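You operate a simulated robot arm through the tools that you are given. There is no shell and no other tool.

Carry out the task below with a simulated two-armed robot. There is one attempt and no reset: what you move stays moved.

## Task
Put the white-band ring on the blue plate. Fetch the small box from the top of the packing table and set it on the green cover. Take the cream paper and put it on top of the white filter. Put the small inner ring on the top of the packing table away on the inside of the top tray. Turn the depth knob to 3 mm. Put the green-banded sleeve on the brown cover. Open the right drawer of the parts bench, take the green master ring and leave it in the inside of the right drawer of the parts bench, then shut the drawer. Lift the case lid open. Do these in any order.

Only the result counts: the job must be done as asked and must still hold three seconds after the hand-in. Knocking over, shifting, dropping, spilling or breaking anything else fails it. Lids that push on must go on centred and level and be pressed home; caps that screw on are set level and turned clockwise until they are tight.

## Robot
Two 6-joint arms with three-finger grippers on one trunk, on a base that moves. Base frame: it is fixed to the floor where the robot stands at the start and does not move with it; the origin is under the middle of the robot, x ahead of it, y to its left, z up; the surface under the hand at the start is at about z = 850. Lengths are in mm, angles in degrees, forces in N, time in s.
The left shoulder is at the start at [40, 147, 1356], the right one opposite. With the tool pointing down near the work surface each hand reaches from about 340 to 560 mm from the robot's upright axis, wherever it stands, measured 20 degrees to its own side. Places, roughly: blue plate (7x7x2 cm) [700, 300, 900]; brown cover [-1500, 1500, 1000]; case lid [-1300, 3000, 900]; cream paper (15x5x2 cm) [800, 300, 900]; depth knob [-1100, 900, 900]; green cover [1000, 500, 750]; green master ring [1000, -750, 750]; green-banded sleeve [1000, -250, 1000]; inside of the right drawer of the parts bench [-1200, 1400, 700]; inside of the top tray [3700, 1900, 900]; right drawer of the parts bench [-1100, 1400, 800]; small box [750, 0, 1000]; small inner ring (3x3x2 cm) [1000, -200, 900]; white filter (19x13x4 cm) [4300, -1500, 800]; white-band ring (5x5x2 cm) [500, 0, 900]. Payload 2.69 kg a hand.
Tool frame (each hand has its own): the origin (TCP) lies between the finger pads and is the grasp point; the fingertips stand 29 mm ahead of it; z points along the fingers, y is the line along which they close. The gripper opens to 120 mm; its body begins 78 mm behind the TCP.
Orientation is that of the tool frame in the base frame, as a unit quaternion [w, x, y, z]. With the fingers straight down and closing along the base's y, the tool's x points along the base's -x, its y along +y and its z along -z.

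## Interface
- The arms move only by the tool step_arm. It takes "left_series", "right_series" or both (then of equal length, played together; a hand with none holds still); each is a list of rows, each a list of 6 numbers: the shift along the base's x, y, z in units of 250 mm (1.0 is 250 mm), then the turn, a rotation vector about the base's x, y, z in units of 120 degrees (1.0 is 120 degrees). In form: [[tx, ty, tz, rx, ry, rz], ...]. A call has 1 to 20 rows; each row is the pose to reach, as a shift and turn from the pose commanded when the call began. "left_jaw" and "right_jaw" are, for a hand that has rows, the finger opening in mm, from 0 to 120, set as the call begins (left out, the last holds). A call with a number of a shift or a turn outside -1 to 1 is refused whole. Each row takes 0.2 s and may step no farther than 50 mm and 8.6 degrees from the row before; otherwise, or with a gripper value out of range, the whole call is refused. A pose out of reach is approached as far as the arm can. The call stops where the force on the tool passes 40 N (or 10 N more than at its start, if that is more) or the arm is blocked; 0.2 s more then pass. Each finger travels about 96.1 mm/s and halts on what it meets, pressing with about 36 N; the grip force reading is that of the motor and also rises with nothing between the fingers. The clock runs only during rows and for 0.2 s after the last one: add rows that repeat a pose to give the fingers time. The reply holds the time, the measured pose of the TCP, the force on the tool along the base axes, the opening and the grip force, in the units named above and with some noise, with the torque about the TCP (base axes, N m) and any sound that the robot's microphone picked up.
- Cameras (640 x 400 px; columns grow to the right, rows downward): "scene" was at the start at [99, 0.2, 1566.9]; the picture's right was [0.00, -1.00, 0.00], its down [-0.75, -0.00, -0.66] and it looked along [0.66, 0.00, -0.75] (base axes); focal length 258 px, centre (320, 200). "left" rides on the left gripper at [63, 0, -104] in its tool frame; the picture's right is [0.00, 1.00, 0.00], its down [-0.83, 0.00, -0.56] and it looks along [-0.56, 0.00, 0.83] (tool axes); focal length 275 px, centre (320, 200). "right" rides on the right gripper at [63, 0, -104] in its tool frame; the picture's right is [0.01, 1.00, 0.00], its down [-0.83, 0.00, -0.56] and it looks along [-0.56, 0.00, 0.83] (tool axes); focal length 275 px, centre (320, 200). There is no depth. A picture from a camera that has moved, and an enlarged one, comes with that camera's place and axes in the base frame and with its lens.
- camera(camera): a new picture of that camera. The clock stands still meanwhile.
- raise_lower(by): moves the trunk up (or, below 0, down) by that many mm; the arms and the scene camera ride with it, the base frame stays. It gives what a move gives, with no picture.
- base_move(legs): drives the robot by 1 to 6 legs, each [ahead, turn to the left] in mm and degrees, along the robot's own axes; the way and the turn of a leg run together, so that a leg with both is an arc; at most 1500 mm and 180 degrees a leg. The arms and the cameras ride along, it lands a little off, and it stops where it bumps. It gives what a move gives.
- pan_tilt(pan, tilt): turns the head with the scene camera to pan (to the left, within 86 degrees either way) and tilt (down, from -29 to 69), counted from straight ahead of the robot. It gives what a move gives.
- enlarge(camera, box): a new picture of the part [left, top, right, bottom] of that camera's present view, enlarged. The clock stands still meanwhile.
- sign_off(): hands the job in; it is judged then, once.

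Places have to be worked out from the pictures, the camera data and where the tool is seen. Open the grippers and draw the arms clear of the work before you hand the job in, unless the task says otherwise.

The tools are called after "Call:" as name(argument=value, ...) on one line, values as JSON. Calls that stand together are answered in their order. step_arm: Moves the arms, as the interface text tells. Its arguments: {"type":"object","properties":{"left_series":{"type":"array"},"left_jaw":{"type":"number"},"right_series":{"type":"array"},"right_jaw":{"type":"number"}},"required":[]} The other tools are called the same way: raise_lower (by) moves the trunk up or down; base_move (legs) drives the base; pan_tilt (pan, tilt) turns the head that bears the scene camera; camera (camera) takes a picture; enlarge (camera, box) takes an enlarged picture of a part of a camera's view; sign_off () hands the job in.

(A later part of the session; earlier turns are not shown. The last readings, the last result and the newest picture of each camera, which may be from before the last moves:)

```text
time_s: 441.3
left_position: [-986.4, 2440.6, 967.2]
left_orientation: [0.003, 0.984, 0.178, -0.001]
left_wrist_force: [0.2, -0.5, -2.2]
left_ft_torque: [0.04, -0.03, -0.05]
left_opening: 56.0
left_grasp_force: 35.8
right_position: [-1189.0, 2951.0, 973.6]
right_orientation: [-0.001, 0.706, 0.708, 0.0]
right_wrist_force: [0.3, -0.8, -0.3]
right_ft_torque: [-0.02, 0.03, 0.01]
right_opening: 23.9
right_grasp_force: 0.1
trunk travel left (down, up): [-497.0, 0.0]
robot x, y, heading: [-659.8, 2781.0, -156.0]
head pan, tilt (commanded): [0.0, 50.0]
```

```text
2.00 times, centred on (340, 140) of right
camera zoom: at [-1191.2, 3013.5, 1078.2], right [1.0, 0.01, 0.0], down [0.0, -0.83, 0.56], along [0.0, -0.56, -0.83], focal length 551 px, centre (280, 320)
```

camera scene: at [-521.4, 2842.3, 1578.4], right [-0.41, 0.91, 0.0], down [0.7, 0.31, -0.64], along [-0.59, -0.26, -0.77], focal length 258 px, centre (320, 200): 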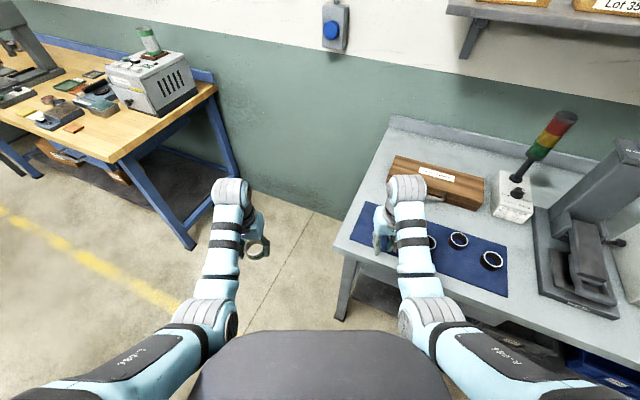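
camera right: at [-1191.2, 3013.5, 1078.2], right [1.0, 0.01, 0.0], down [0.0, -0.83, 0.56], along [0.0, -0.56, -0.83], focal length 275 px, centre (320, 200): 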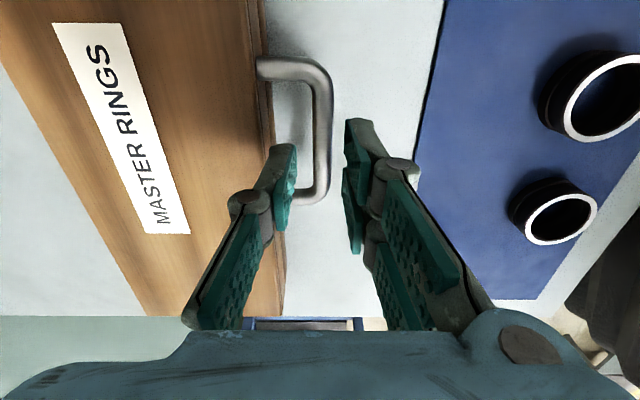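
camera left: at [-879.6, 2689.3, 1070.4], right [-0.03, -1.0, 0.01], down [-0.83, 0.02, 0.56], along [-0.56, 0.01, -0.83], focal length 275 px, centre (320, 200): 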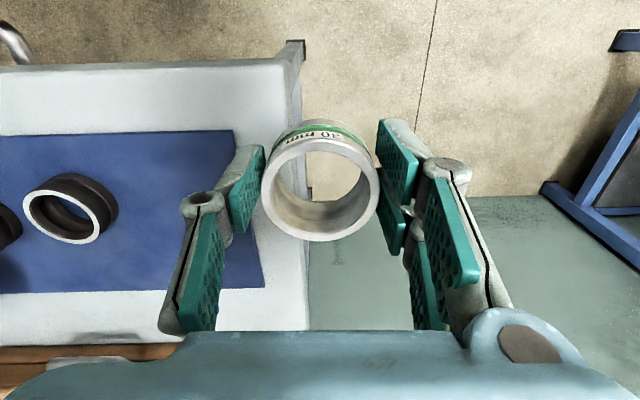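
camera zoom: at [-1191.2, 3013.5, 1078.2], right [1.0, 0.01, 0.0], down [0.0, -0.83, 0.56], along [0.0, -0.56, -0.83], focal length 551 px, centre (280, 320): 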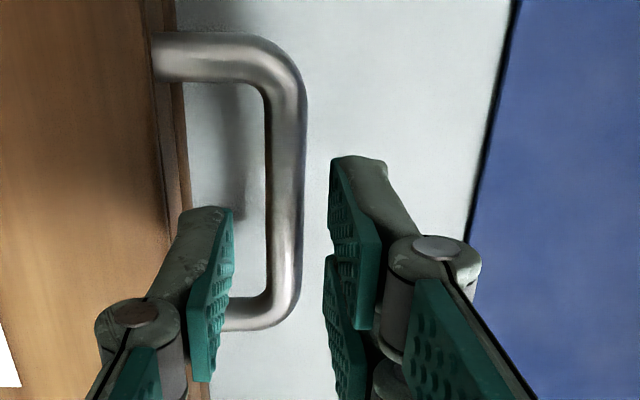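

The bar is centred between the fingers. I lower to z about 939 so the fingers straddle the bar.

Call:
step_arm(right_series=[[0.006, 0.008, -0.05, 0, 0, 0], [0.006, 0.008, -0.1, 0, 0, 0], [0.006, 0.008, -0.138, 0, 0, 0]])

Call:
camera(camera="right")

Call:
enlarge(camera="right", box=[220, 40, 460, 240])

```text
time_s: 442.1
left_position: [-987.7, 2440.3, 966.9]
left_orientation: [0.003, 0.984, 0.179, 0.0]
left_wrist_force: [0.2, -0.1, -1.5]
left_ft_torque: [-0.02, 0.0, -0.03]
left_opening: 56.2
left_grasp_force: 36.2
right_position: [-1188.1, 2952.6, 939.8]
right_orientation: [0.0, 0.707, 0.707, 0.0]
right_wrist_force: [-0.6, 0.4, -0.9]
right_ft_torque: [-0.03, -0.02, -0.02]
right_opening: 23.9
right_grasp_force: 0.1
trunk travel left (down, up): [-497.0, 0.0]
robot x, y, heading: [-656.9, 2783.7, -156.2]
head pan, tilt (commanded): [0.0, 50.0]
```

```text
taken
camera right: at [-1189.7, 3015.7, 1043.9], right [1.0, 0.01, 0.0], down [0.0, -0.83, 0.56], along [0.0, -0.56, -0.83], focal length 275 px, centre (320, 200)
```

right: 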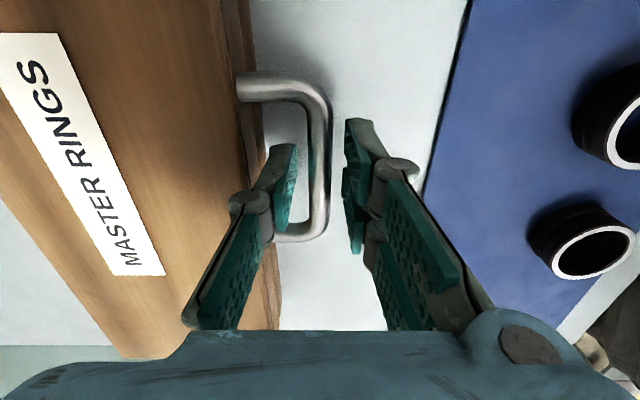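

```text
2.00 times, centred on (340, 140) of right
camera zoom: at [-1189.7, 3015.7, 1043.9], right [1.0, 0.01, 0.0], down [0.0, -0.83, 0.56], along [0.0, -0.56, -0.83], focal length 551 px, centre (280, 320)
```

zoom: 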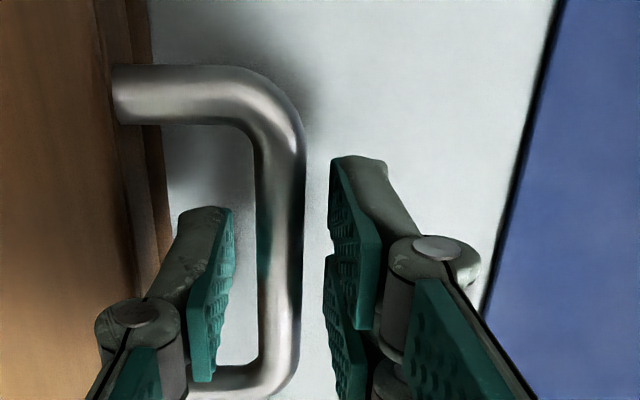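

The bar lies between the fingers. I close on it.

Call:
step_arm(right_series=[[0, 0, 0, 0, 0, 0], [0, 0, 0, 0, 0, 0], [0, 0, 0, 0, 0, 0]], right_jaw=2)

Call:
enlarge(camera="right", box=[220, 40, 460, 240])

```text
time_s: 442.9
left_position: [-988.4, 2439.7, 966.0]
left_orientation: [0.003, 0.984, 0.179, -0.001]
left_wrist_force: [0.4, -0.3, -2.1]
left_ft_torque: [0.02, -0.04, -0.01]
left_opening: 56.2
left_grasp_force: 35.8
right_position: [-1189.9, 2953.6, 939.1]
right_orientation: [0.0, 0.706, 0.708, 0.0]
right_wrist_force: [-3.9, 0.1, 0.0]
right_ft_torque: [0.06, 0.05, 0.97]
right_opening: 11.8
right_grasp_force: 38.1
trunk travel left (down, up): [-497.0, 0.0]
robot x, y, heading: [-656.9, 2781.8, -156.0]
head pan, tilt (commanded): [0.0, 50.0]
```

```text
2.00 times, centred on (340, 140) of right
camera zoom: at [-1190.6, 3015.8, 1043.6], right [1.0, 0.01, 0.0], down [0.0, -0.83, 0.56], along [0.0, -0.56, -0.83], focal length 551 px, centre (280, 320)
```

zoom: 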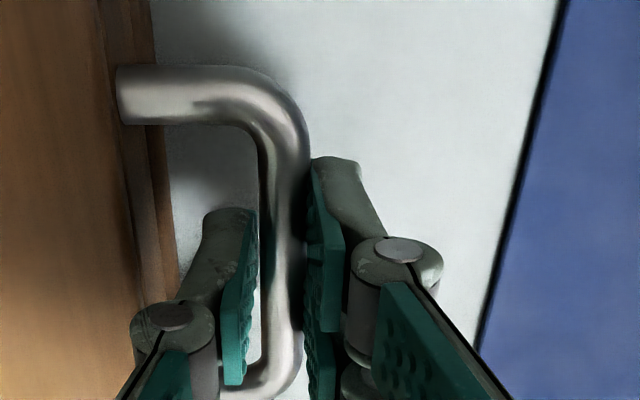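

The bar is gripped (11.8 mm). I begin lifting along the hinge arc (radius about 156 mm), the first 20 degrees, watching the force.

Call:
step_arm(right_series=[[-0.006, 0, 0.054, 0, 0, 0], [-0.0164, 0, 0.1076, 0, 0, 0], [-0.0316, 0, 0.16, 0, 0, 0], [-0.051, 0, 0.21, 0, 0, 0]])

Call:
camera(camera="right")

Call:
camera(camera="scene")

```text
time_s: 443.9
left_position: [-991.1, 2441.8, 965.9]
left_orientation: [0.003, 0.984, 0.178, 0.0]
left_wrist_force: [-0.5, -0.2, -0.7]
left_ft_torque: [0.02, -0.02, -0.01]
left_opening: 56.0
left_grasp_force: 35.7
right_position: [-1203.6, 2953.8, 989.6]
right_orientation: [0.0, 0.707, 0.707, 0.001]
right_wrist_force: [-10.3, 2.1, -7.6]
right_ft_torque: [-0.29, -0.01, 0.87]
right_opening: 11.4
right_grasp_force: 38.3
trunk travel left (down, up): [-497.0, 0.0]
robot x, y, heading: [-657.0, 2781.4, -155.9]
head pan, tilt (commanded): [0.0, 50.0]
```

```text
taken
camera right: at [-1205.5, 3015.8, 1094.1], right [1.0, 0.0, 0.0], down [0.0, -0.83, 0.56], along [0.0, -0.56, -0.83], focal length 275 px, centre (320, 200)
```

right: 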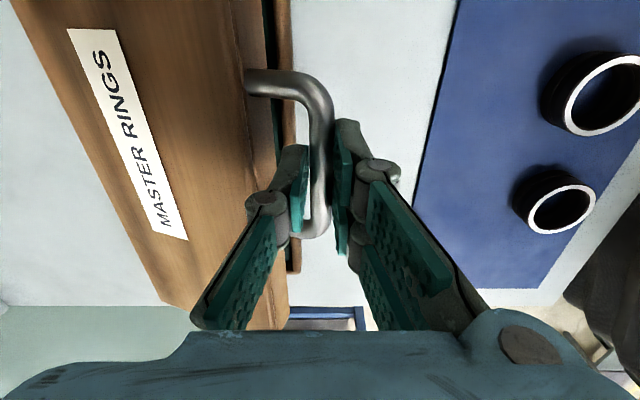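

```text
taken
camera scene: at [-749.9, 2744.5, 1578.1], right [-0.41, 0.91, 0.0], down [0.7, 0.31, -0.64], along [-0.58, -0.26, -0.77], focal length 258 px, centre (320, 200)
```

scene: 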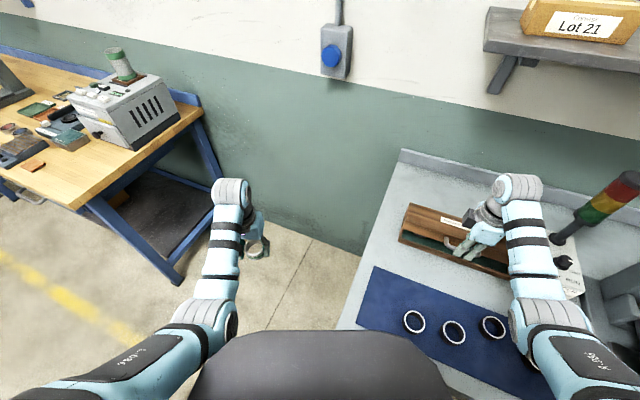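

The lid is rising. The pull on the hand shows the path should bend a little more to -x; I continue the next 20 degrees with that correction.

Call:
step_arm(right_series=[[-0.032, 0, 0.049, 0, 0, 0], [-0.06, 0, 0.095, 0, 0, 0], [-0.092, 0, 0.139, 0, 0, 0], [-0.128, 0, 0.18, 0, 0, 0]])

Call:
camera(camera="right")

```text
time_s: 444.9
left_position: [-989.8, 2440.2, 966.0]
left_orientation: [0.003, 0.984, 0.179, -0.001]
left_wrist_force: [0.0, 0.4, -1.3]
left_ft_torque: [0.02, -0.04, -0.03]
left_opening: 56.0
left_grasp_force: 35.9
right_position: [-1234.8, 2953.7, 1034.6]
right_orientation: [0.002, 0.707, 0.707, 0.001]
right_wrist_force: [-6.5, 1.8, -8.7]
right_ft_torque: [-0.4, -0.02, 0.75]
right_opening: 11.6
right_grasp_force: 39.0
trunk travel left (down, up): [-497.0, 0.0]
robot x, y, heading: [-656.5, 2780.1, -155.9]
head pan, tilt (commanded): [0.0, 50.0]
```

```text
taken
camera right: at [-1237.2, 3015.7, 1139.2], right [1.0, 0.0, 0.0], down [0.0, -0.83, 0.56], along [0.01, -0.56, -0.83], focal length 275 px, centre (320, 200)
```

right: 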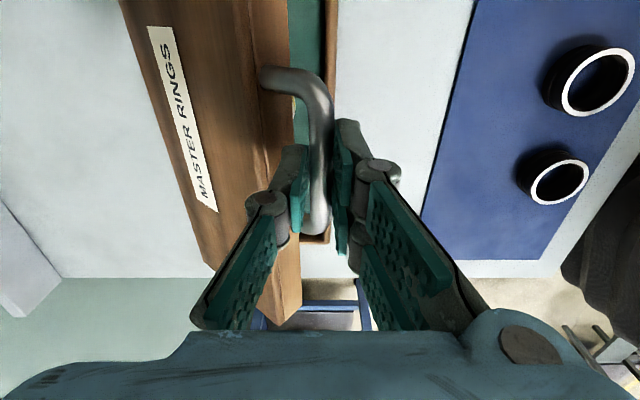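

The lid follows well. Next 20 degrees.

Call:
step_arm(right_series=[[-0.043, 0, 0.036, 0, 0, 0], [-0.0856, 0, 0.069, 0, 0, 0], [-0.131, 0, 0.098, 0, 0, 0], [-0.178, 0, 0.124, 0, 0, 0]])

Call:
camera(camera="right")

```text
time_s: 445.9
left_position: [-989.1, 2440.4, 964.6]
left_orientation: [0.003, 0.984, 0.179, 0.0]
left_wrist_force: [0.5, -0.7, -2.2]
left_ft_torque: [0.01, -0.02, 0.0]
left_opening: 56.1
left_grasp_force: 36.1
right_position: [-1280.9, 2952.3, 1066.9]
right_orientation: [0.002, 0.707, 0.707, 0.001]
right_wrist_force: [-5.2, -1.2, -11.7]
right_ft_torque: [-0.86, 0.02, 0.54]
right_opening: 11.6
right_grasp_force: 38.5
trunk travel left (down, up): [-497.0, 0.0]
robot x, y, heading: [-655.0, 2781.0, -156.2]
head pan, tilt (commanded): [0.0, 50.0]
```

```text
taken
camera right: at [-1281.9, 3015.5, 1171.2], right [1.0, 0.01, 0.0], down [0.0, -0.83, 0.56], along [0.01, -0.56, -0.83], focal length 275 px, centre (320, 200)
```

right: 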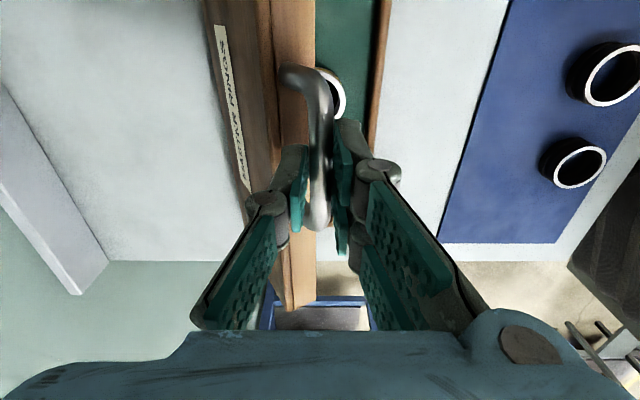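

The lid is about 60 degrees open. I refit the hinge (x -1350, z 902, radius 161) and go on, now tilting the tool forward for reach.

Call:
step_arm(right_series=[[-0.025, 0, 0.009, 0, 0.025, 0], [-0.051, 0, 0.018, 0, 0.05, 0], [-0.074, 0, 0.026, 0, 0.075, 0], [-0.097, 0, 0.034, 0, 0.1, 0], [-0.144, 0, 0.044, 0, 0.15, 0]])

Call:
camera(camera="right")

```text
time_s: 447.1
left_position: [-989.5, 2440.1, 966.2]
left_orientation: [0.003, 0.984, 0.179, -0.002]
left_wrist_force: [0.2, 0.3, -2.0]
left_ft_torque: [-0.02, 0.0, 0.0]
left_opening: 56.2
left_grasp_force: 35.8
right_position: [-1313.1, 2952.9, 1078.5]
right_orientation: [-0.112, 0.699, 0.697, -0.11]
right_wrist_force: [0.3, 0.4, -3.2]
right_ft_torque: [0.06, -0.2, -0.14]
right_opening: 11.8
right_grasp_force: 38.2
trunk travel left (down, up): [-497.0, 0.0]
robot x, y, heading: [-658.6, 2783.7, -156.5]
head pan, tilt (commanded): [0.0, 50.0]
```

```text
taken
camera right: at [-1282.7, 3015.4, 1177.3], right [0.95, 0.0, -0.31], down [0.17, -0.83, 0.53], along [-0.26, -0.55, -0.79], focal length 275 px, centre (320, 200)
```

right: 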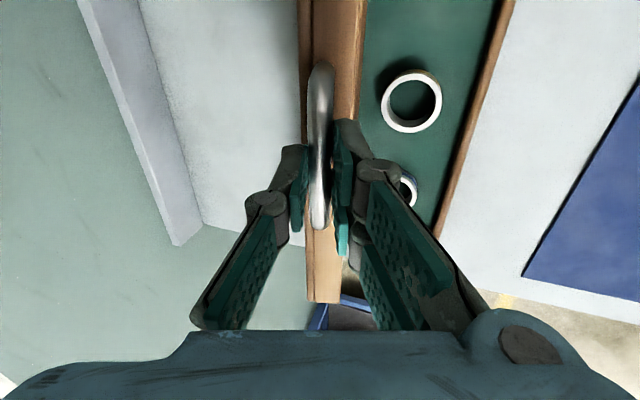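

Forces are small, lid at about 73 degrees. I continue past the vertical.

Call:
step_arm(right_series=[[-0.024, 0, 0.003, 0, 0.025, 0], [-0.048, 0, 0.005, 0, 0.05, 0], [-0.073, 0, 0.004, 0, 0.075, 0], [-0.098, 0, 0.0036, 0, 0.1, 0], [-0.122, 0, 0.0, 0, 0.125, 0], [-0.147, 0, -0.003, 0, 0.15, 0]])

Call:
camera(camera="right")

Call:
pan_tilt(pan=-40, tilt=40)

Call:
camera(camera="scene")

```text
time_s: 448.5
left_position: [-989.9, 2440.6, 966.3]
left_orientation: [0.004, 0.984, 0.178, -0.001]
left_wrist_force: [-0.4, -1.0, -0.8]
left_ft_torque: [0.01, -0.03, 0.0]
left_opening: 55.9
left_grasp_force: 36.1
right_position: [-1352.7, 2954.2, 1075.6]
right_orientation: [-0.218, 0.672, 0.674, -0.218]
right_wrist_force: [1.2, -0.3, -8.2]
right_ft_torque: [-0.01, -0.22, -1.1]
right_opening: 11.8
right_grasp_force: 39.2
trunk travel left (down, up): [-497.0, 0.0]
robot x, y, heading: [-657.7, 2781.0, -156.1]
head pan, tilt (commanded): [0.0, 50.0]
```

```text
taken
camera right: at [-1291.6, 3015.5, 1161.5], right [0.81, 0.0, -0.59], down [0.33, -0.83, 0.45], along [-0.49, -0.56, -0.68], focal length 275 px, centre (320, 200)
```

right: 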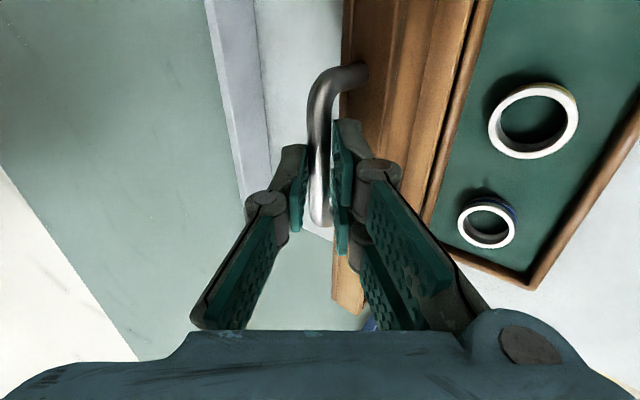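

```text
time_s: 449.6
left_position: [-988.4, 2441.3, 965.6]
left_orientation: [0.005, 0.984, 0.179, 0.0]
left_wrist_force: [-0.1, 0.3, -2.3]
left_ft_torque: [0.02, 0.02, 0.0]
left_opening: 56.5
left_grasp_force: 36.2
right_position: [-1351.6, 2953.5, 1076.0]
right_orientation: [-0.218, 0.672, 0.673, -0.218]
right_wrist_force: [2.4, -0.1, -11.2]
right_ft_torque: [-0.38, -0.23, -0.88]
right_opening: 11.6
right_grasp_force: 38.8
trunk travel left (down, up): [-497.0, 0.0]
robot x, y, heading: [-659.3, 2781.8, -155.9]
head pan, tilt (commanded): [-40.0, 40.0]
```

```text
taken
camera scene: at [-759.1, 2798.9, 1592.3], right [0.28, 0.96, 0.0], down [0.62, -0.18, -0.76], along [-0.73, 0.21, -0.64], focal length 258 px, centre (320, 200)
```

scene: 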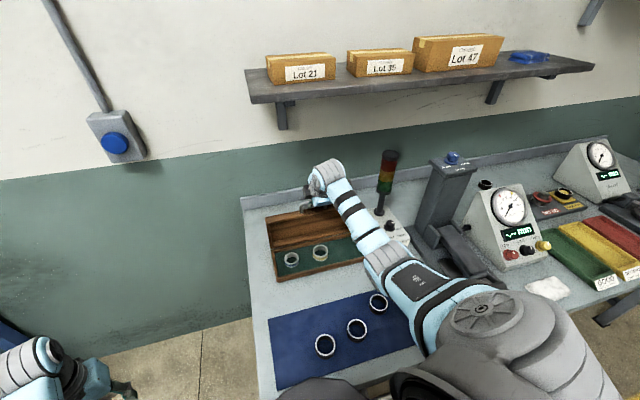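

The lid is about vertical. I carry it on beyond the vertical until it meets its stop.

Call:
step_arm(right_series=[[-0.025, 0, -0.012, 0, 0.025, 0], [-0.05, 0, -0.02, 0, 0.05, 0], [-0.077, 0, -0.026, 0, 0.05, 0], [-0.105, 0, -0.032, 0, 0.05, 0]])

Call:
camera(camera="right")

```text
time_s: 450.6
left_position: [-984.3, 2439.8, 967.7]
left_orientation: [0.002, 0.984, 0.179, -0.004]
left_wrist_force: [1.1, 0.9, -1.9]
left_ft_torque: [0.0, -0.02, 0.0]
left_opening: 55.9
left_grasp_force: 35.5
right_position: [-1373.4, 2951.3, 1070.5]
right_orientation: [-0.256, 0.66, 0.659, -0.254]
right_wrist_force: [0.3, 1.3, -0.4]
right_ft_torque: [0.01, 0.03, 0.02]
right_opening: 0.1
right_grasp_force: 28.8
trunk travel left (down, up): [-497.0, 0.0]
robot x, y, heading: [-657.5, 2784.1, -156.1]
head pan, tilt (commanded): [-40.0, 40.0]
```

```text
taken
camera right: at [-1305.6, 3014.1, 1149.4], right [0.74, 0.01, -0.67], down [0.38, -0.83, 0.41], along [-0.56, -0.56, -0.62], focal length 275 px, centre (320, 200)
```

right: 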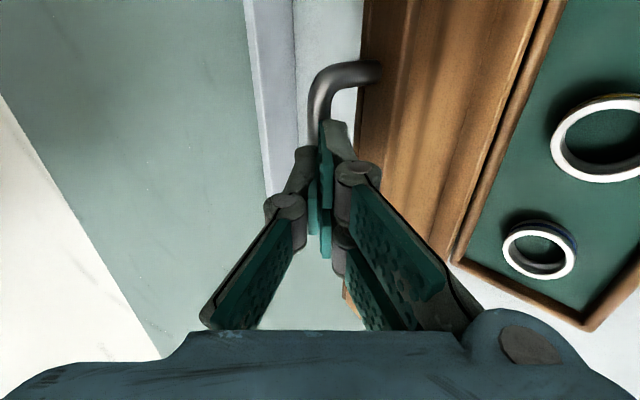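

The bar slipped out near the stop. I draw the hand back along its axis and look at the lid.

Call:
step_arm(right_series=[[0.06, 0, 0.07, 0, 0, 0], [0.12, 0, 0.14, 0, 0, 0], [0.2, 0, 0.18, 0, 0, 0]])

Call:
camera(camera="scene")

Call:
enlarge(camera="scene", box=[240, 150, 440, 290])

Call:
camera(camera="right")

```text
time_s: 451.4
left_position: [-987.3, 2440.1, 967.4]
left_orientation: [0.004, 0.984, 0.179, -0.002]
left_wrist_force: [-0.1, -0.6, -2.0]
left_ft_torque: [0.0, 0.02, 0.0]
left_opening: 56.2
left_grasp_force: 36.2
right_position: [-1325.6, 2951.9, 1114.2]
right_orientation: [-0.254, 0.66, 0.661, -0.252]
right_wrist_force: [0.6, 0.5, -0.1]
right_ft_torque: [0.0, 0.02, 0.02]
right_opening: 0.0
right_grasp_force: 28.0
trunk travel left (down, up): [-497.0, 0.0]
robot x, y, heading: [-653.9, 2784.9, -156.1]
head pan, tilt (commanded): [-40.0, 40.0]
```

```text
taken
camera scene: at [-755.7, 2798.1, 1592.6], right [0.28, 0.96, 0.0], down [0.62, -0.18, -0.77], along [-0.74, 0.21, -0.64], focal length 258 px, centre (320, 200)
```

scene: 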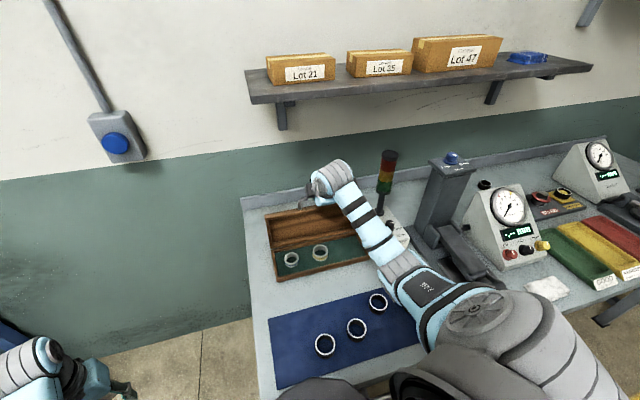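

```text
2.86 times, centred on (340, 220) of scene
camera zoom: at [-755.7, 2798.1, 1592.6], right [0.28, 0.96, 0.0], down [0.62, -0.18, -0.77], along [-0.74, 0.21, -0.64], focal length 737 px, centre (263, 143)
```

zoom: 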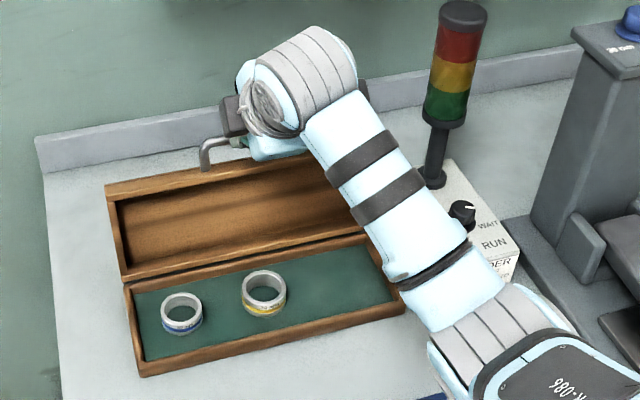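

```text
taken
camera right: at [-1257.0, 3014.8, 1192.3], right [0.74, 0.01, -0.67], down [0.38, -0.83, 0.41], along [-0.55, -0.56, -0.62], focal length 275 px, centre (320, 200)
```

right: 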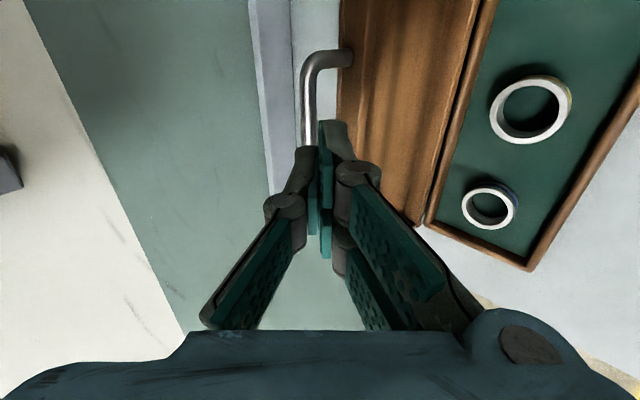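

The lid stands open slightly past the vertical. To be sure it rests at its stop, I bring the closed fingers inside it and push back very gently in small steps.

Call:
step_arm(right_series=[[0.04, 0, -0.05, 0, 0, 0], [0.04, 0, -0.156, 0, 0, 0]])

Call:
step_arm(right_series=[[-0.05, 0, 0, 0, 0, 0], [-0.1, 0, 0, 0, 0, 0]])

Call:
step_arm(right_series=[[-0.025, 0, 0, 0, 0, 0], [-0.05, 0, 0, 0, 0, 0]])

Call:
camera(camera="right")

```text
time_s: 452.0
left_position: [-987.8, 2439.9, 967.5]
left_orientation: [0.003, 0.984, 0.179, -0.001]
left_wrist_force: [0.1, -0.4, -1.1]
left_ft_torque: [-0.02, 0.01, 0.04]
left_opening: 56.0
left_grasp_force: 35.7
right_position: [-1315.2, 2952.0, 1073.8]
right_orientation: [-0.255, 0.659, 0.66, -0.253]
right_wrist_force: [0.7, 0.7, -0.3]
right_ft_torque: [-0.03, 0.0, -0.03]
right_opening: 0.0
right_grasp_force: 28.3
trunk travel left (down, up): [-497.0, 0.0]
robot x, y, heading: [-653.8, 2782.1, -156.3]
head pan, tilt (commanded): [-40.0, 40.0]
```

```text
time_s: 452.6
left_position: [-988.3, 2440.8, 966.7]
left_orientation: [0.003, 0.984, 0.178, -0.001]
left_wrist_force: [-0.2, 0.2, -1.9]
left_ft_torque: [0.07, -0.01, 0.01]
left_opening: 56.2
left_grasp_force: 35.8
right_position: [-1340.7, 2952.7, 1073.3]
right_orientation: [-0.254, 0.66, 0.661, -0.253]
right_wrist_force: [0.3, 0.3, 0.9]
right_ft_torque: [0.02, -0.01, 0.0]
right_opening: 0.0
right_grasp_force: 28.6
trunk travel left (down, up): [-497.0, 0.0]
robot x, y, heading: [-659.3, 2784.4, -156.0]
head pan, tilt (commanded): [-40.0, 40.0]
```

```text
time_s: 453.2
left_position: [-988.4, 2440.4, 965.9]
left_orientation: [0.002, 0.984, 0.178, -0.001]
left_wrist_force: [0.0, 0.6, -2.2]
left_ft_torque: [0.0, -0.02, -0.02]
left_opening: 56.1
left_grasp_force: 35.7
right_position: [-1354.3, 2953.7, 1074.3]
right_orientation: [-0.254, 0.659, 0.661, -0.253]
right_wrist_force: [0.8, -0.3, 0.1]
right_ft_torque: [-0.02, -0.03, -0.01]
right_opening: 0.1
right_grasp_force: 28.0
trunk travel left (down, up): [-497.0, 0.0]
robot x, y, heading: [-658.8, 2783.3, -156.1]
head pan, tilt (commanded): [-40.0, 40.0]
```

```text
taken
camera right: at [-1285.6, 3015.5, 1152.6], right [0.74, 0.01, -0.67], down [0.37, -0.83, 0.41], along [-0.55, -0.55, -0.62], focal length 275 px, centre (320, 200)
```

right: 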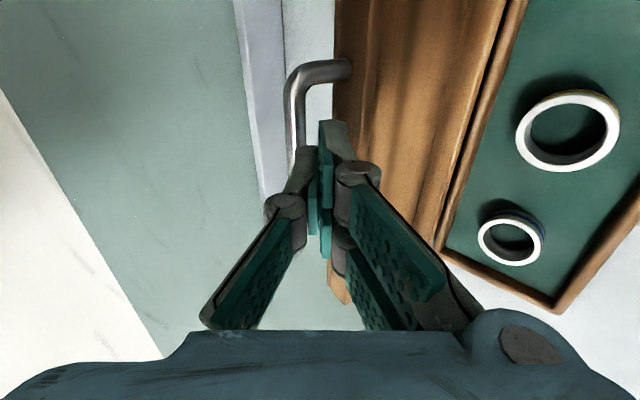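

No contact yet, so the lid leans farther back. I push on a little more.

Call:
step_arm(right_series=[[-0.03, 0, -0.01, 0, 0, 0], [-0.06, 0, -0.02, 0, 0, 0]])

Call:
step_arm(right_series=[[-0.03, 0, -0.01, 0, 0, 0], [-0.06, 0, -0.02, 0, 0, 0]])

Call:
camera(camera="right")

Call:
enlarge(camera="scene", box=[240, 150, 440, 290])

```text
time_s: 453.8
left_position: [-988.5, 2441.2, 966.4]
left_orientation: [0.003, 0.984, 0.178, -0.001]
left_wrist_force: [0.5, 0.4, -2.7]
left_ft_torque: [0.01, -0.05, 0.0]
left_opening: 56.0
left_grasp_force: 35.9
right_position: [-1370.9, 2953.0, 1070.3]
right_orientation: [-0.254, 0.66, 0.66, -0.252]
right_wrist_force: [0.0, -0.1, 0.0]
right_ft_torque: [-0.01, -0.02, -0.02]
right_opening: 0.0
right_grasp_force: 28.6
trunk travel left (down, up): [-497.0, 0.0]
robot x, y, heading: [-658.2, 2783.2, -156.2]
head pan, tilt (commanded): [-40.0, 40.0]
```

```text
time_s: 454.4
left_position: [-980.9, 2441.6, 969.1]
left_orientation: [0.001, 0.984, 0.178, -0.006]
left_wrist_force: [0.1, -0.3, -2.7]
left_ft_torque: [0.02, -0.02, 0.0]
left_opening: 55.9
left_grasp_force: 36.6
right_position: [-1374.4, 2953.5, 1070.0]
right_orientation: [-0.256, 0.659, 0.66, -0.255]
right_wrist_force: [29.1, 1.5, 12.0]
right_ft_torque: [-0.21, -0.42, 0.67]
right_opening: 0.0
right_grasp_force: 28.8
trunk travel left (down, up): [-497.0, 0.0]
robot x, y, heading: [-657.4, 2785.7, -156.1]
head pan, tilt (commanded): [-40.0, 40.0]
```

```text
taken
camera right: at [-1306.7, 3015.4, 1148.9], right [0.74, 0.01, -0.67], down [0.38, -0.83, 0.41], along [-0.56, -0.55, -0.62], focal length 275 px, centre (320, 200)
```

right: 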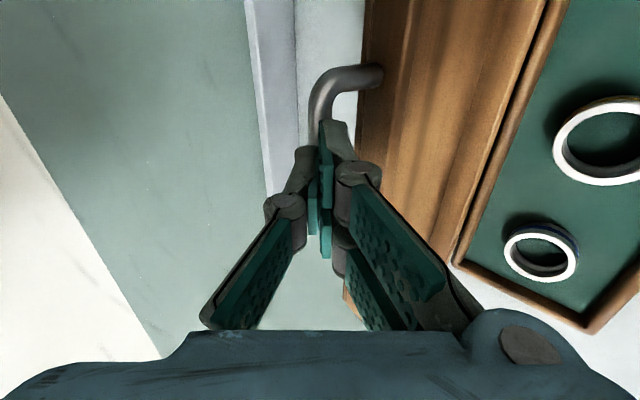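

```text
2.86 times, centred on (340, 220) of scene
camera zoom: at [-744.1, 2797.8, 1593.4], right [0.28, 0.96, 0.0], down [0.61, -0.18, -0.77], along [-0.74, 0.21, -0.64], focal length 737 px, centre (263, 143)
```

zoom: 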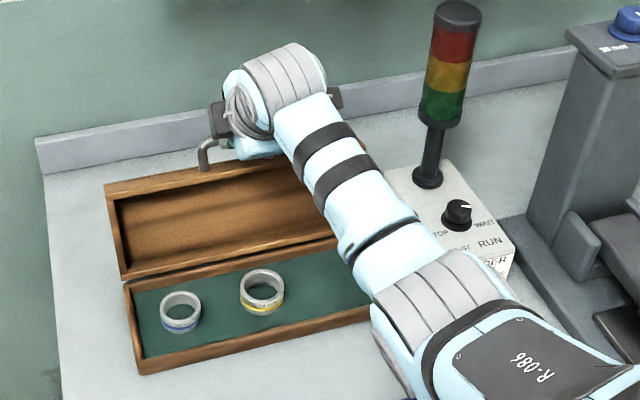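

The lid is firm at its stop (29 N without moving), so it is fully open. I retract the hand clear of the case.

Call:
step_arm(right_series=[[0.06, 0, 0.02, 0, 0, 0], [0.14, 0, 0.05, 0, 0, 0], [0.24, 0, 0.1, 0, -0.05, 0], [0.36, 0, 0.13, 0, -0.1, 0], [0.48, 0, 0.1, 0, -0.15, 0], [0.6, -0.04, 0.02, 0, -0.2, 0], [0.72, -0.08, -0.08, 0, -0.26, 0], [0.78, -0.12, -0.2, 0, -0.32, 0], [0.8, -0.2, -0.3, 0, -0.37, 0]])

Call:
camera(camera="scene")

```text
time_s: 456.4
left_position: [-987.8, 2438.7, 965.9]
left_orientation: [0.002, 0.984, 0.18, -0.001]
left_wrist_force: [0.0, -1.0, -1.2]
left_ft_torque: [0.02, -0.02, 0.02]
left_opening: 56.1
left_grasp_force: 36.2
right_position: [-1182.8, 2902.8, 990.6]
right_orientation: [0.016, 0.707, 0.706, 0.017]
right_wrist_force: [1.0, -0.2, -0.2]
right_ft_torque: [0.0, 0.01, -0.01]
right_opening: 0.0
right_grasp_force: 28.3
trunk travel left (down, up): [-497.0, 0.0]
robot x, y, heading: [-657.1, 2787.3, -156.1]
head pan, tilt (commanded): [-40.0, 40.0]
```

```text
taken
camera scene: at [-757.3, 2796.6, 1592.5], right [0.28, 0.96, 0.0], down [0.62, -0.18, -0.77], along [-0.74, 0.21, -0.64], focal length 258 px, centre (320, 200)
```

scene: 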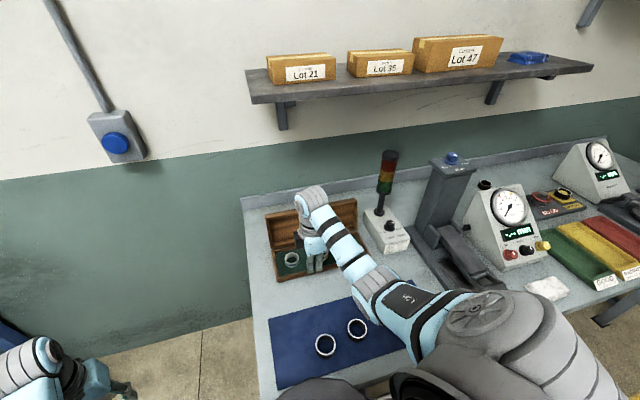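

The case lid is open and clear. I back off and drive to the front of the parts bench for the drawer.

Call:
base_move(legs=[[-260, 0], [0, 72], [1500, 0], [140, 0], [0, -96]])

Call:
pan_tilt(pan=-10, tilt=45)

Call:
camera(camera="scene")

```text
time_s: 473.4
left_position: [-695.6, 1078.4, 966.4]
left_orientation: [0.003, 1.0, -0.03, -0.002]
left_wrist_force: [0.3, -0.8, -0.9]
left_ft_torque: [0.02, -0.05, -0.02]
left_opening: 56.2
left_grasp_force: 36.1
right_position: [-685.5, 1580.9, 990.8]
right_orientation: [0.018, 0.839, 0.544, 0.012]
right_wrist_force: [-0.8, 1.4, 2.0]
right_ft_torque: [0.01, -0.01, 0.02]
right_opening: 0.0
right_grasp_force: 28.2
trunk travel left (down, up): [-497.0, 0.0]
robot x, y, heading: [-253.7, 1257.6, 180.0]
head pan, tilt (commanded): [-40.0, 40.0]
```

```text
time_s: 474.4
left_position: [-694.8, 1078.3, 966.8]
left_orientation: [0.003, 1.0, -0.029, -0.002]
left_wrist_force: [-1.2, 0.9, -1.5]
left_ft_torque: [0.01, 0.0, -0.01]
left_opening: 55.9
left_grasp_force: 36.4
right_position: [-685.2, 1581.2, 990.3]
right_orientation: [0.016, 0.838, 0.545, 0.013]
right_wrist_force: [-0.1, 0.5, 0.1]
right_ft_torque: [0.0, 0.02, -0.02]
right_opening: 0.1
right_grasp_force: 28.3
trunk travel left (down, up): [-497.0, 0.0]
robot x, y, heading: [-252.3, 1253.0, 179.7]
head pan, tilt (commanded): [-10.0, 45.0]
```

```text
taken
camera scene: at [-353.2, 1270.8, 1585.3], right [0.18, 0.98, 0.0], down [0.7, -0.12, -0.71], along [-0.7, 0.12, -0.71], focal length 258 px, centre (320, 200)
```

scene: 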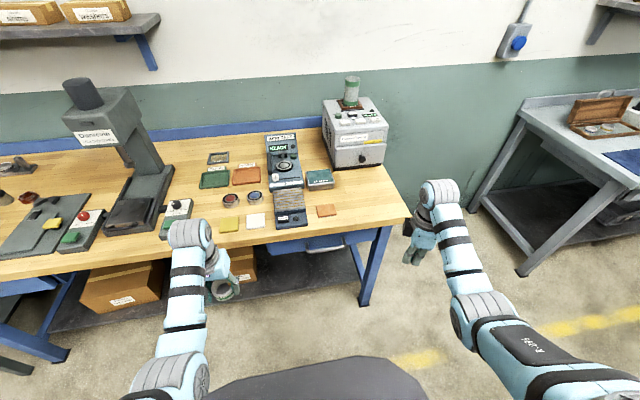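

I zoom on the right drawer and its handle.

Call:
enlarge(camera="scene", box=[240, 200, 420, 310])

Call:
camera(camera="left")

Call:
camera(camera="right")

```text
3.56 times, centred on (330, 255) of scene
camera zoom: at [-353.2, 1270.8, 1585.3], right [0.18, 0.98, 0.0], down [0.7, -0.12, -0.71], along [-0.7, 0.12, -0.71], focal length 917 px, centre (284, 4)
```

zoom: 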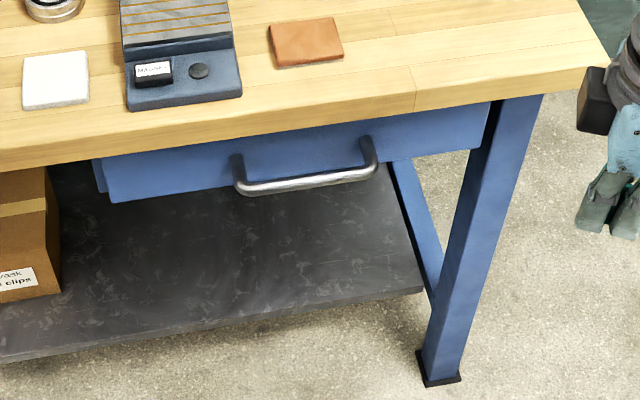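

```text
taken
camera left: at [-630.0, 1075.5, 1070.4], right [-0.06, -1.0, 0.01], down [-0.83, 0.06, 0.56], along [-0.56, 0.03, -0.83], focal length 275 px, centre (320, 200)
```

left: 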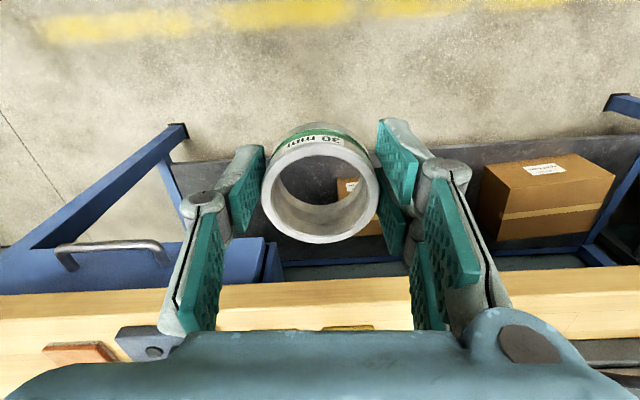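

```text
taken
camera right: at [-664.4, 1639.7, 1095.6], right [0.91, -0.4, 0.04], down [-0.36, -0.75, 0.55], along [-0.19, -0.52, -0.83], focal length 275 px, centre (320, 200)
```

right: 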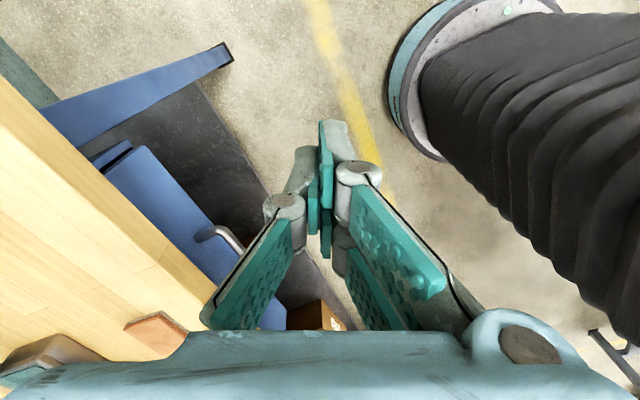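

The handle bar is at about [-882,1384,780]. I will grip it with the right hand tilted forward 50 degrees: first I set the wrist's yaw and tilt here in free space.

Call:
step_arm(right_series=[[0, -0.05, 0, 0, 0, 0.067], [0, -0.1, 0, 0, 0, 0.134], [0, -0.15, 0, 0, 0, 0.2]], right_jaw=26)

Call:
step_arm(right_series=[[0, -0.05, -0.02, 0.001, 0.07, 0], [0, -0.1, -0.04, 0.002, 0.14, 0], [0, -0.15, -0.06, 0.003, 0.21, 0], [0, -0.2, -0.08, 0.004, 0.28, 0], [0, -0.25, -0.1, 0.005, 0.35, 0], [0, -0.3, -0.12, 0.006, 0.42, 0], [0, -0.3, -0.12, 0.006, 0.435, 0]])

Call:
raise_lower(by=-150)

Call:
camera(camera="right")

```text
time_s: 475.1
left_position: [-694.8, 1077.5, 967.3]
left_orientation: [0.002, 1.0, -0.029, -0.002]
left_wrist_force: [0.7, 0.2, -1.7]
left_ft_torque: [-0.02, -0.02, -0.02]
left_opening: 55.9
left_grasp_force: 36.0
right_position: [-686.6, 1543.2, 985.4]
right_orientation: [0.015, 0.706, 0.708, 0.015]
right_wrist_force: [0.1, 0.7, 0.0]
right_ft_torque: [0.02, 0.01, 0.01]
right_opening: 26.1
right_grasp_force: 0.1
right hand out of reach, approached as far as the arm can: row 3
trunk travel left (down, up): [-497.0, 0.0]
robot x, y, heading: [-252.1, 1258.9, 180.0]
head pan, tilt (commanded): [-10.0, 45.0]
```

```text
time_s: 476.8
left_position: [-694.6, 1079.4, 967.0]
left_orientation: [0.002, 1.0, -0.03, -0.002]
left_wrist_force: [0.3, 0.3, -2.7]
left_ft_torque: [0.0, 0.03, 0.01]
left_opening: 56.1
left_grasp_force: 36.1
right_position: [-687.9, 1469.0, 956.9]
right_orientation: [-0.303, 0.642, 0.64, -0.294]
right_wrist_force: [0.6, -0.2, -0.7]
right_ft_torque: [-0.03, -0.06, -0.03]
right_opening: 25.9
right_grasp_force: 0.1
trunk travel left (down, up): [-497.0, 0.0]
robot x, y, heading: [-251.7, 1252.8, 179.6]
head pan, tilt (commanded): [-10.0, 45.0]
```

```text
time_s: 478.5
left_position: [-694.9, 1078.0, 817.0]
left_orientation: [0.003, 1.0, -0.03, -0.002]
left_wrist_force: [0.0, 0.4, -2.1]
left_ft_torque: [0.0, -0.03, -0.01]
left_opening: 56.2
left_grasp_force: 35.9
right_position: [-686.8, 1469.7, 805.9]
right_orientation: [-0.302, 0.641, 0.641, -0.293]
right_wrist_force: [-0.7, 0.5, 0.2]
right_ft_torque: [0.01, -0.04, 0.02]
right_opening: 25.7
right_grasp_force: 0.1
trunk travel left (down, up): [-347.0, 150.0]
robot x, y, heading: [-252.0, 1255.9, 180.2]
head pan, tilt (commanded): [-10.0, 45.0]
```

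```text
taken
camera right: at [-608.8, 1530.3, 875.2], right [0.65, 0.01, -0.76], down [0.42, -0.84, 0.35], along [-0.64, -0.55, -0.54], focal length 275 px, centre (320, 200)
```

right: 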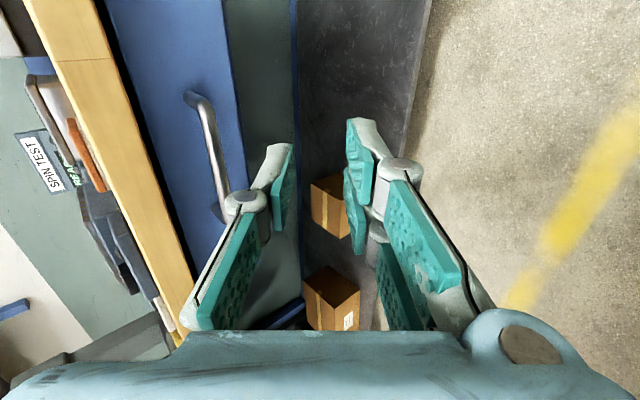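

The trunk is 150 mm lower and the tool is tilted 50 degrees. I take another view of the handle to refine its place.

Call:
pan_tilt(pan=-10, tilt=35)

Call:
enlarge(camera="scene", box=[240, 170, 440, 300])

Call:
enlarge(camera="right", box=[120, 60, 360, 240])

```text
time_s: 479.2
left_position: [-695.2, 1078.3, 817.0]
left_orientation: [0.003, 1.0, -0.03, -0.002]
left_wrist_force: [0.6, 0.2, -1.1]
left_ft_torque: [-0.01, -0.01, -0.01]
left_opening: 56.1
left_grasp_force: 35.8
right_position: [-688.0, 1467.4, 806.9]
right_orientation: [-0.301, 0.642, 0.641, -0.294]
right_wrist_force: [-0.3, -0.2, 0.5]
right_ft_torque: [-0.01, 0.02, -0.01]
right_opening: 26.3
right_grasp_force: 0.1
trunk travel left (down, up): [-347.0, 150.0]
robot x, y, heading: [-258.9, 1254.5, 179.9]
head pan, tilt (commanded): [-10.0, 35.0]
```

```text
3.08 times, centred on (340, 235) of scene
camera zoom: at [-359.7, 1271.7, 1450.0], right [0.18, 0.98, 0.0], down [0.57, -0.1, -0.82], along [-0.81, 0.14, -0.57], focal length 793 px, centre (258, 92)
```

zoom: 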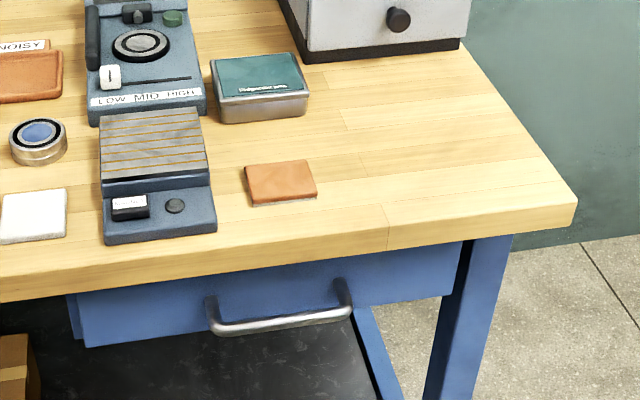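

```text
2.22 times, centred on (240, 150) of right
camera zoom: at [-608.8, 1530.3, 875.3], right [0.65, 0.01, -0.76], down [0.42, -0.84, 0.35], along [-0.64, -0.55, -0.54], focal length 612 px, centre (498, 311)
```

zoom: 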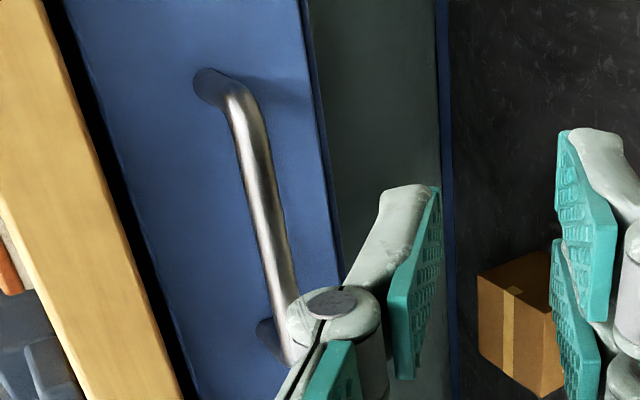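

The bar is at about [-885,1387,786]. I move to a pre-grasp point 60 mm before it along the tool axis.

Call:
step_arm(right_series=[[-0.1, -0.08, 0.03, 0, 0, 0], [-0.22, -0.16, 0.06, 0, 0, 0], [-0.34, -0.24, 0.09, 0, 0, 0], [-0.45, -0.3, 0.11, 0, 0, 0], [-0.546, -0.322, 0.12, 0, 0, 0]])

Call:
camera(camera="right")

Call:
enlarge(camera="right", box=[200, 40, 440, 240])

Call:
enlarge(camera="scene", box=[240, 170, 440, 300])

```text
time_s: 480.4
left_position: [-696.2, 1079.2, 816.6]
left_orientation: [0.002, 1.0, -0.03, -0.001]
left_wrist_force: [0.1, -0.4, -1.7]
left_ft_torque: [0.03, -0.07, 0.05]
left_opening: 56.2
left_grasp_force: 35.5
right_position: [-822.9, 1399.7, 833.0]
right_orientation: [-0.307, 0.642, 0.643, -0.284]
right_wrist_force: [0.1, 0.0, -0.3]
right_ft_torque: [-0.01, -0.03, 0.01]
right_opening: 25.9
right_grasp_force: 0.1
trunk travel left (down, up): [-347.0, 150.0]
robot x, y, heading: [-255.9, 1256.9, 179.8]
head pan, tilt (commanded): [-10.0, 35.0]
```

```text
taken
camera right: at [-744.3, 1458.6, 902.9], right [0.65, 0.02, -0.76], down [0.41, -0.85, 0.33], along [-0.64, -0.53, -0.56], focal length 275 px, centre (320, 200)
```

right: 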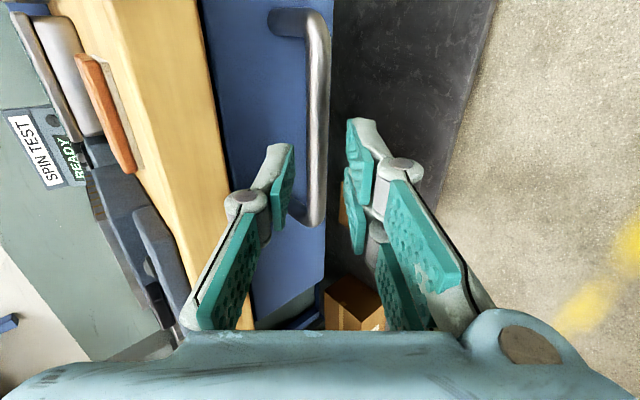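

```text
2.00 times, centred on (320, 140) of right
camera zoom: at [-744.3, 1458.6, 902.9], right [0.65, 0.02, -0.76], down [0.41, -0.85, 0.33], along [-0.64, -0.53, -0.56], focal length 551 px, centre (320, 320)
```

zoom: 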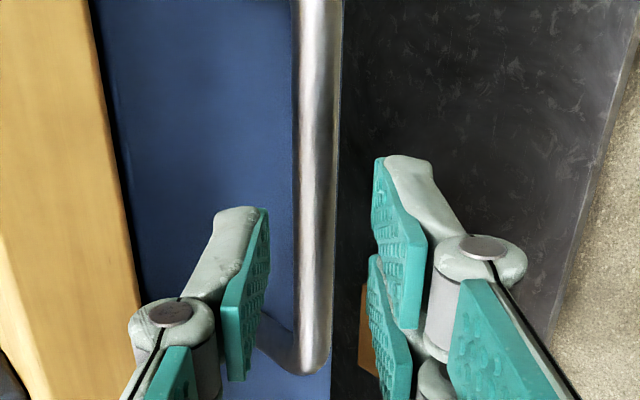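

```text
3.08 times, centred on (340, 235) of scene
camera zoom: at [-360.9, 1271.6, 1450.0], right [0.18, 0.98, 0.0], down [0.57, -0.1, -0.82], along [-0.81, 0.14, -0.57], focal length 793 px, centre (258, 92)
```

zoom: 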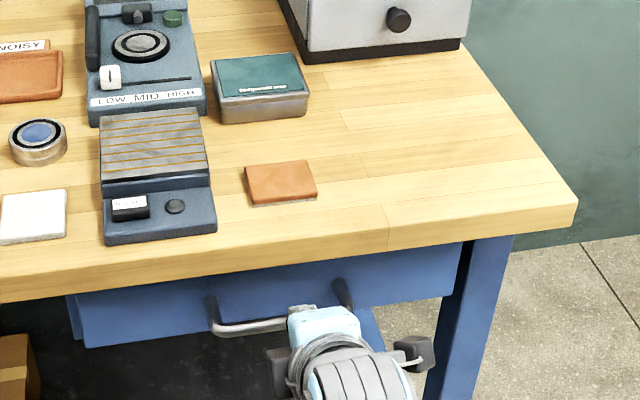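

The bar is centred in the approach line. I advance about 58 mm along the tool axis.

Call:
step_arm(right_series=[[-0.06, -0.01, -0.05, 0, 0, 0], [-0.12, -0.02, -0.1, 0, 0, 0], [-0.178, -0.03, -0.15, 0, 0, 0]])

Call:
enlarge(camera="right", box=[200, 40, 440, 240])

```text
time_s: 481.2
left_position: [-695.3, 1078.6, 816.1]
left_orientation: [0.002, 1.0, -0.031, -0.002]
left_wrist_force: [-0.3, -0.4, -1.9]
left_ft_torque: [0.0, -0.03, -0.02]
left_opening: 56.1
left_grasp_force: 35.9
right_position: [-869.9, 1378.5, 796.9]
right_orientation: [-0.301, 0.641, 0.641, -0.294]
right_wrist_force: [-0.2, 0.6, -0.1]
right_ft_torque: [0.0, 0.0, 0.0]
right_opening: 26.0
right_grasp_force: 0.0
trunk travel left (down, up): [-347.0, 150.0]
robot x, y, heading: [-255.2, 1253.4, 179.9]
head pan, tilt (commanded): [-10.0, 35.0]
```

```text
2.00 times, centred on (320, 140) of right
camera zoom: at [-791.0, 1441.0, 866.4], right [0.65, 0.01, -0.76], down [0.42, -0.84, 0.35], along [-0.64, -0.55, -0.54], focal length 551 px, centre (320, 320)
```

zoom: 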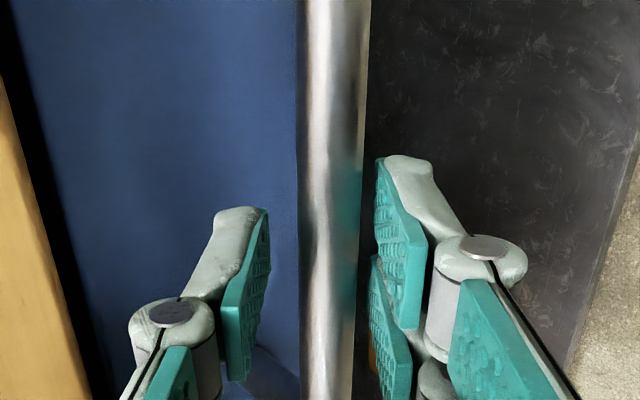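

The bar lies between the fingers. I close on it.

Call:
step_arm(right_series=[[0, 0, 0, 0, 0, 0], [0, 0, 0, 0, 0, 0], [0, 0, 0, 0, 0, 0]], right_jaw=2)

Call:
enlarge(camera="right", box=[200, 40, 440, 240])

```text
time_s: 482.0
left_position: [-696.0, 1078.6, 817.3]
left_orientation: [0.002, 1.0, -0.03, -0.002]
left_wrist_force: [-0.2, 0.5, -1.1]
left_ft_torque: [0.0, 0.02, 0.01]
left_opening: 55.9
left_grasp_force: 35.9
right_position: [-868.2, 1379.8, 796.8]
right_orientation: [-0.302, 0.642, 0.641, -0.293]
right_wrist_force: [4.5, -3.3, -7.7]
right_ft_torque: [-0.87, -0.16, -0.26]
right_opening: 14.2
right_grasp_force: 41.0
trunk travel left (down, up): [-347.0, 150.0]
robot x, y, heading: [-253.1, 1260.6, 179.9]
head pan, tilt (commanded): [-10.0, 35.0]
```

```text
2.00 times, centred on (320, 140) of right
camera zoom: at [-790.3, 1441.0, 865.7], right [0.65, 0.01, -0.76], down [0.42, -0.84, 0.35], along [-0.64, -0.55, -0.55], focal length 551 px, centre (320, 320)
```

zoom: 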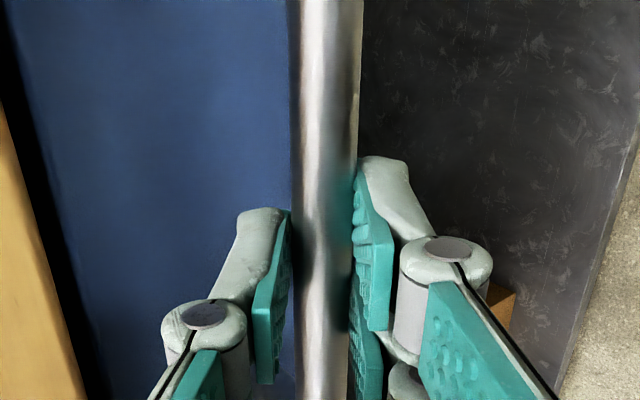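

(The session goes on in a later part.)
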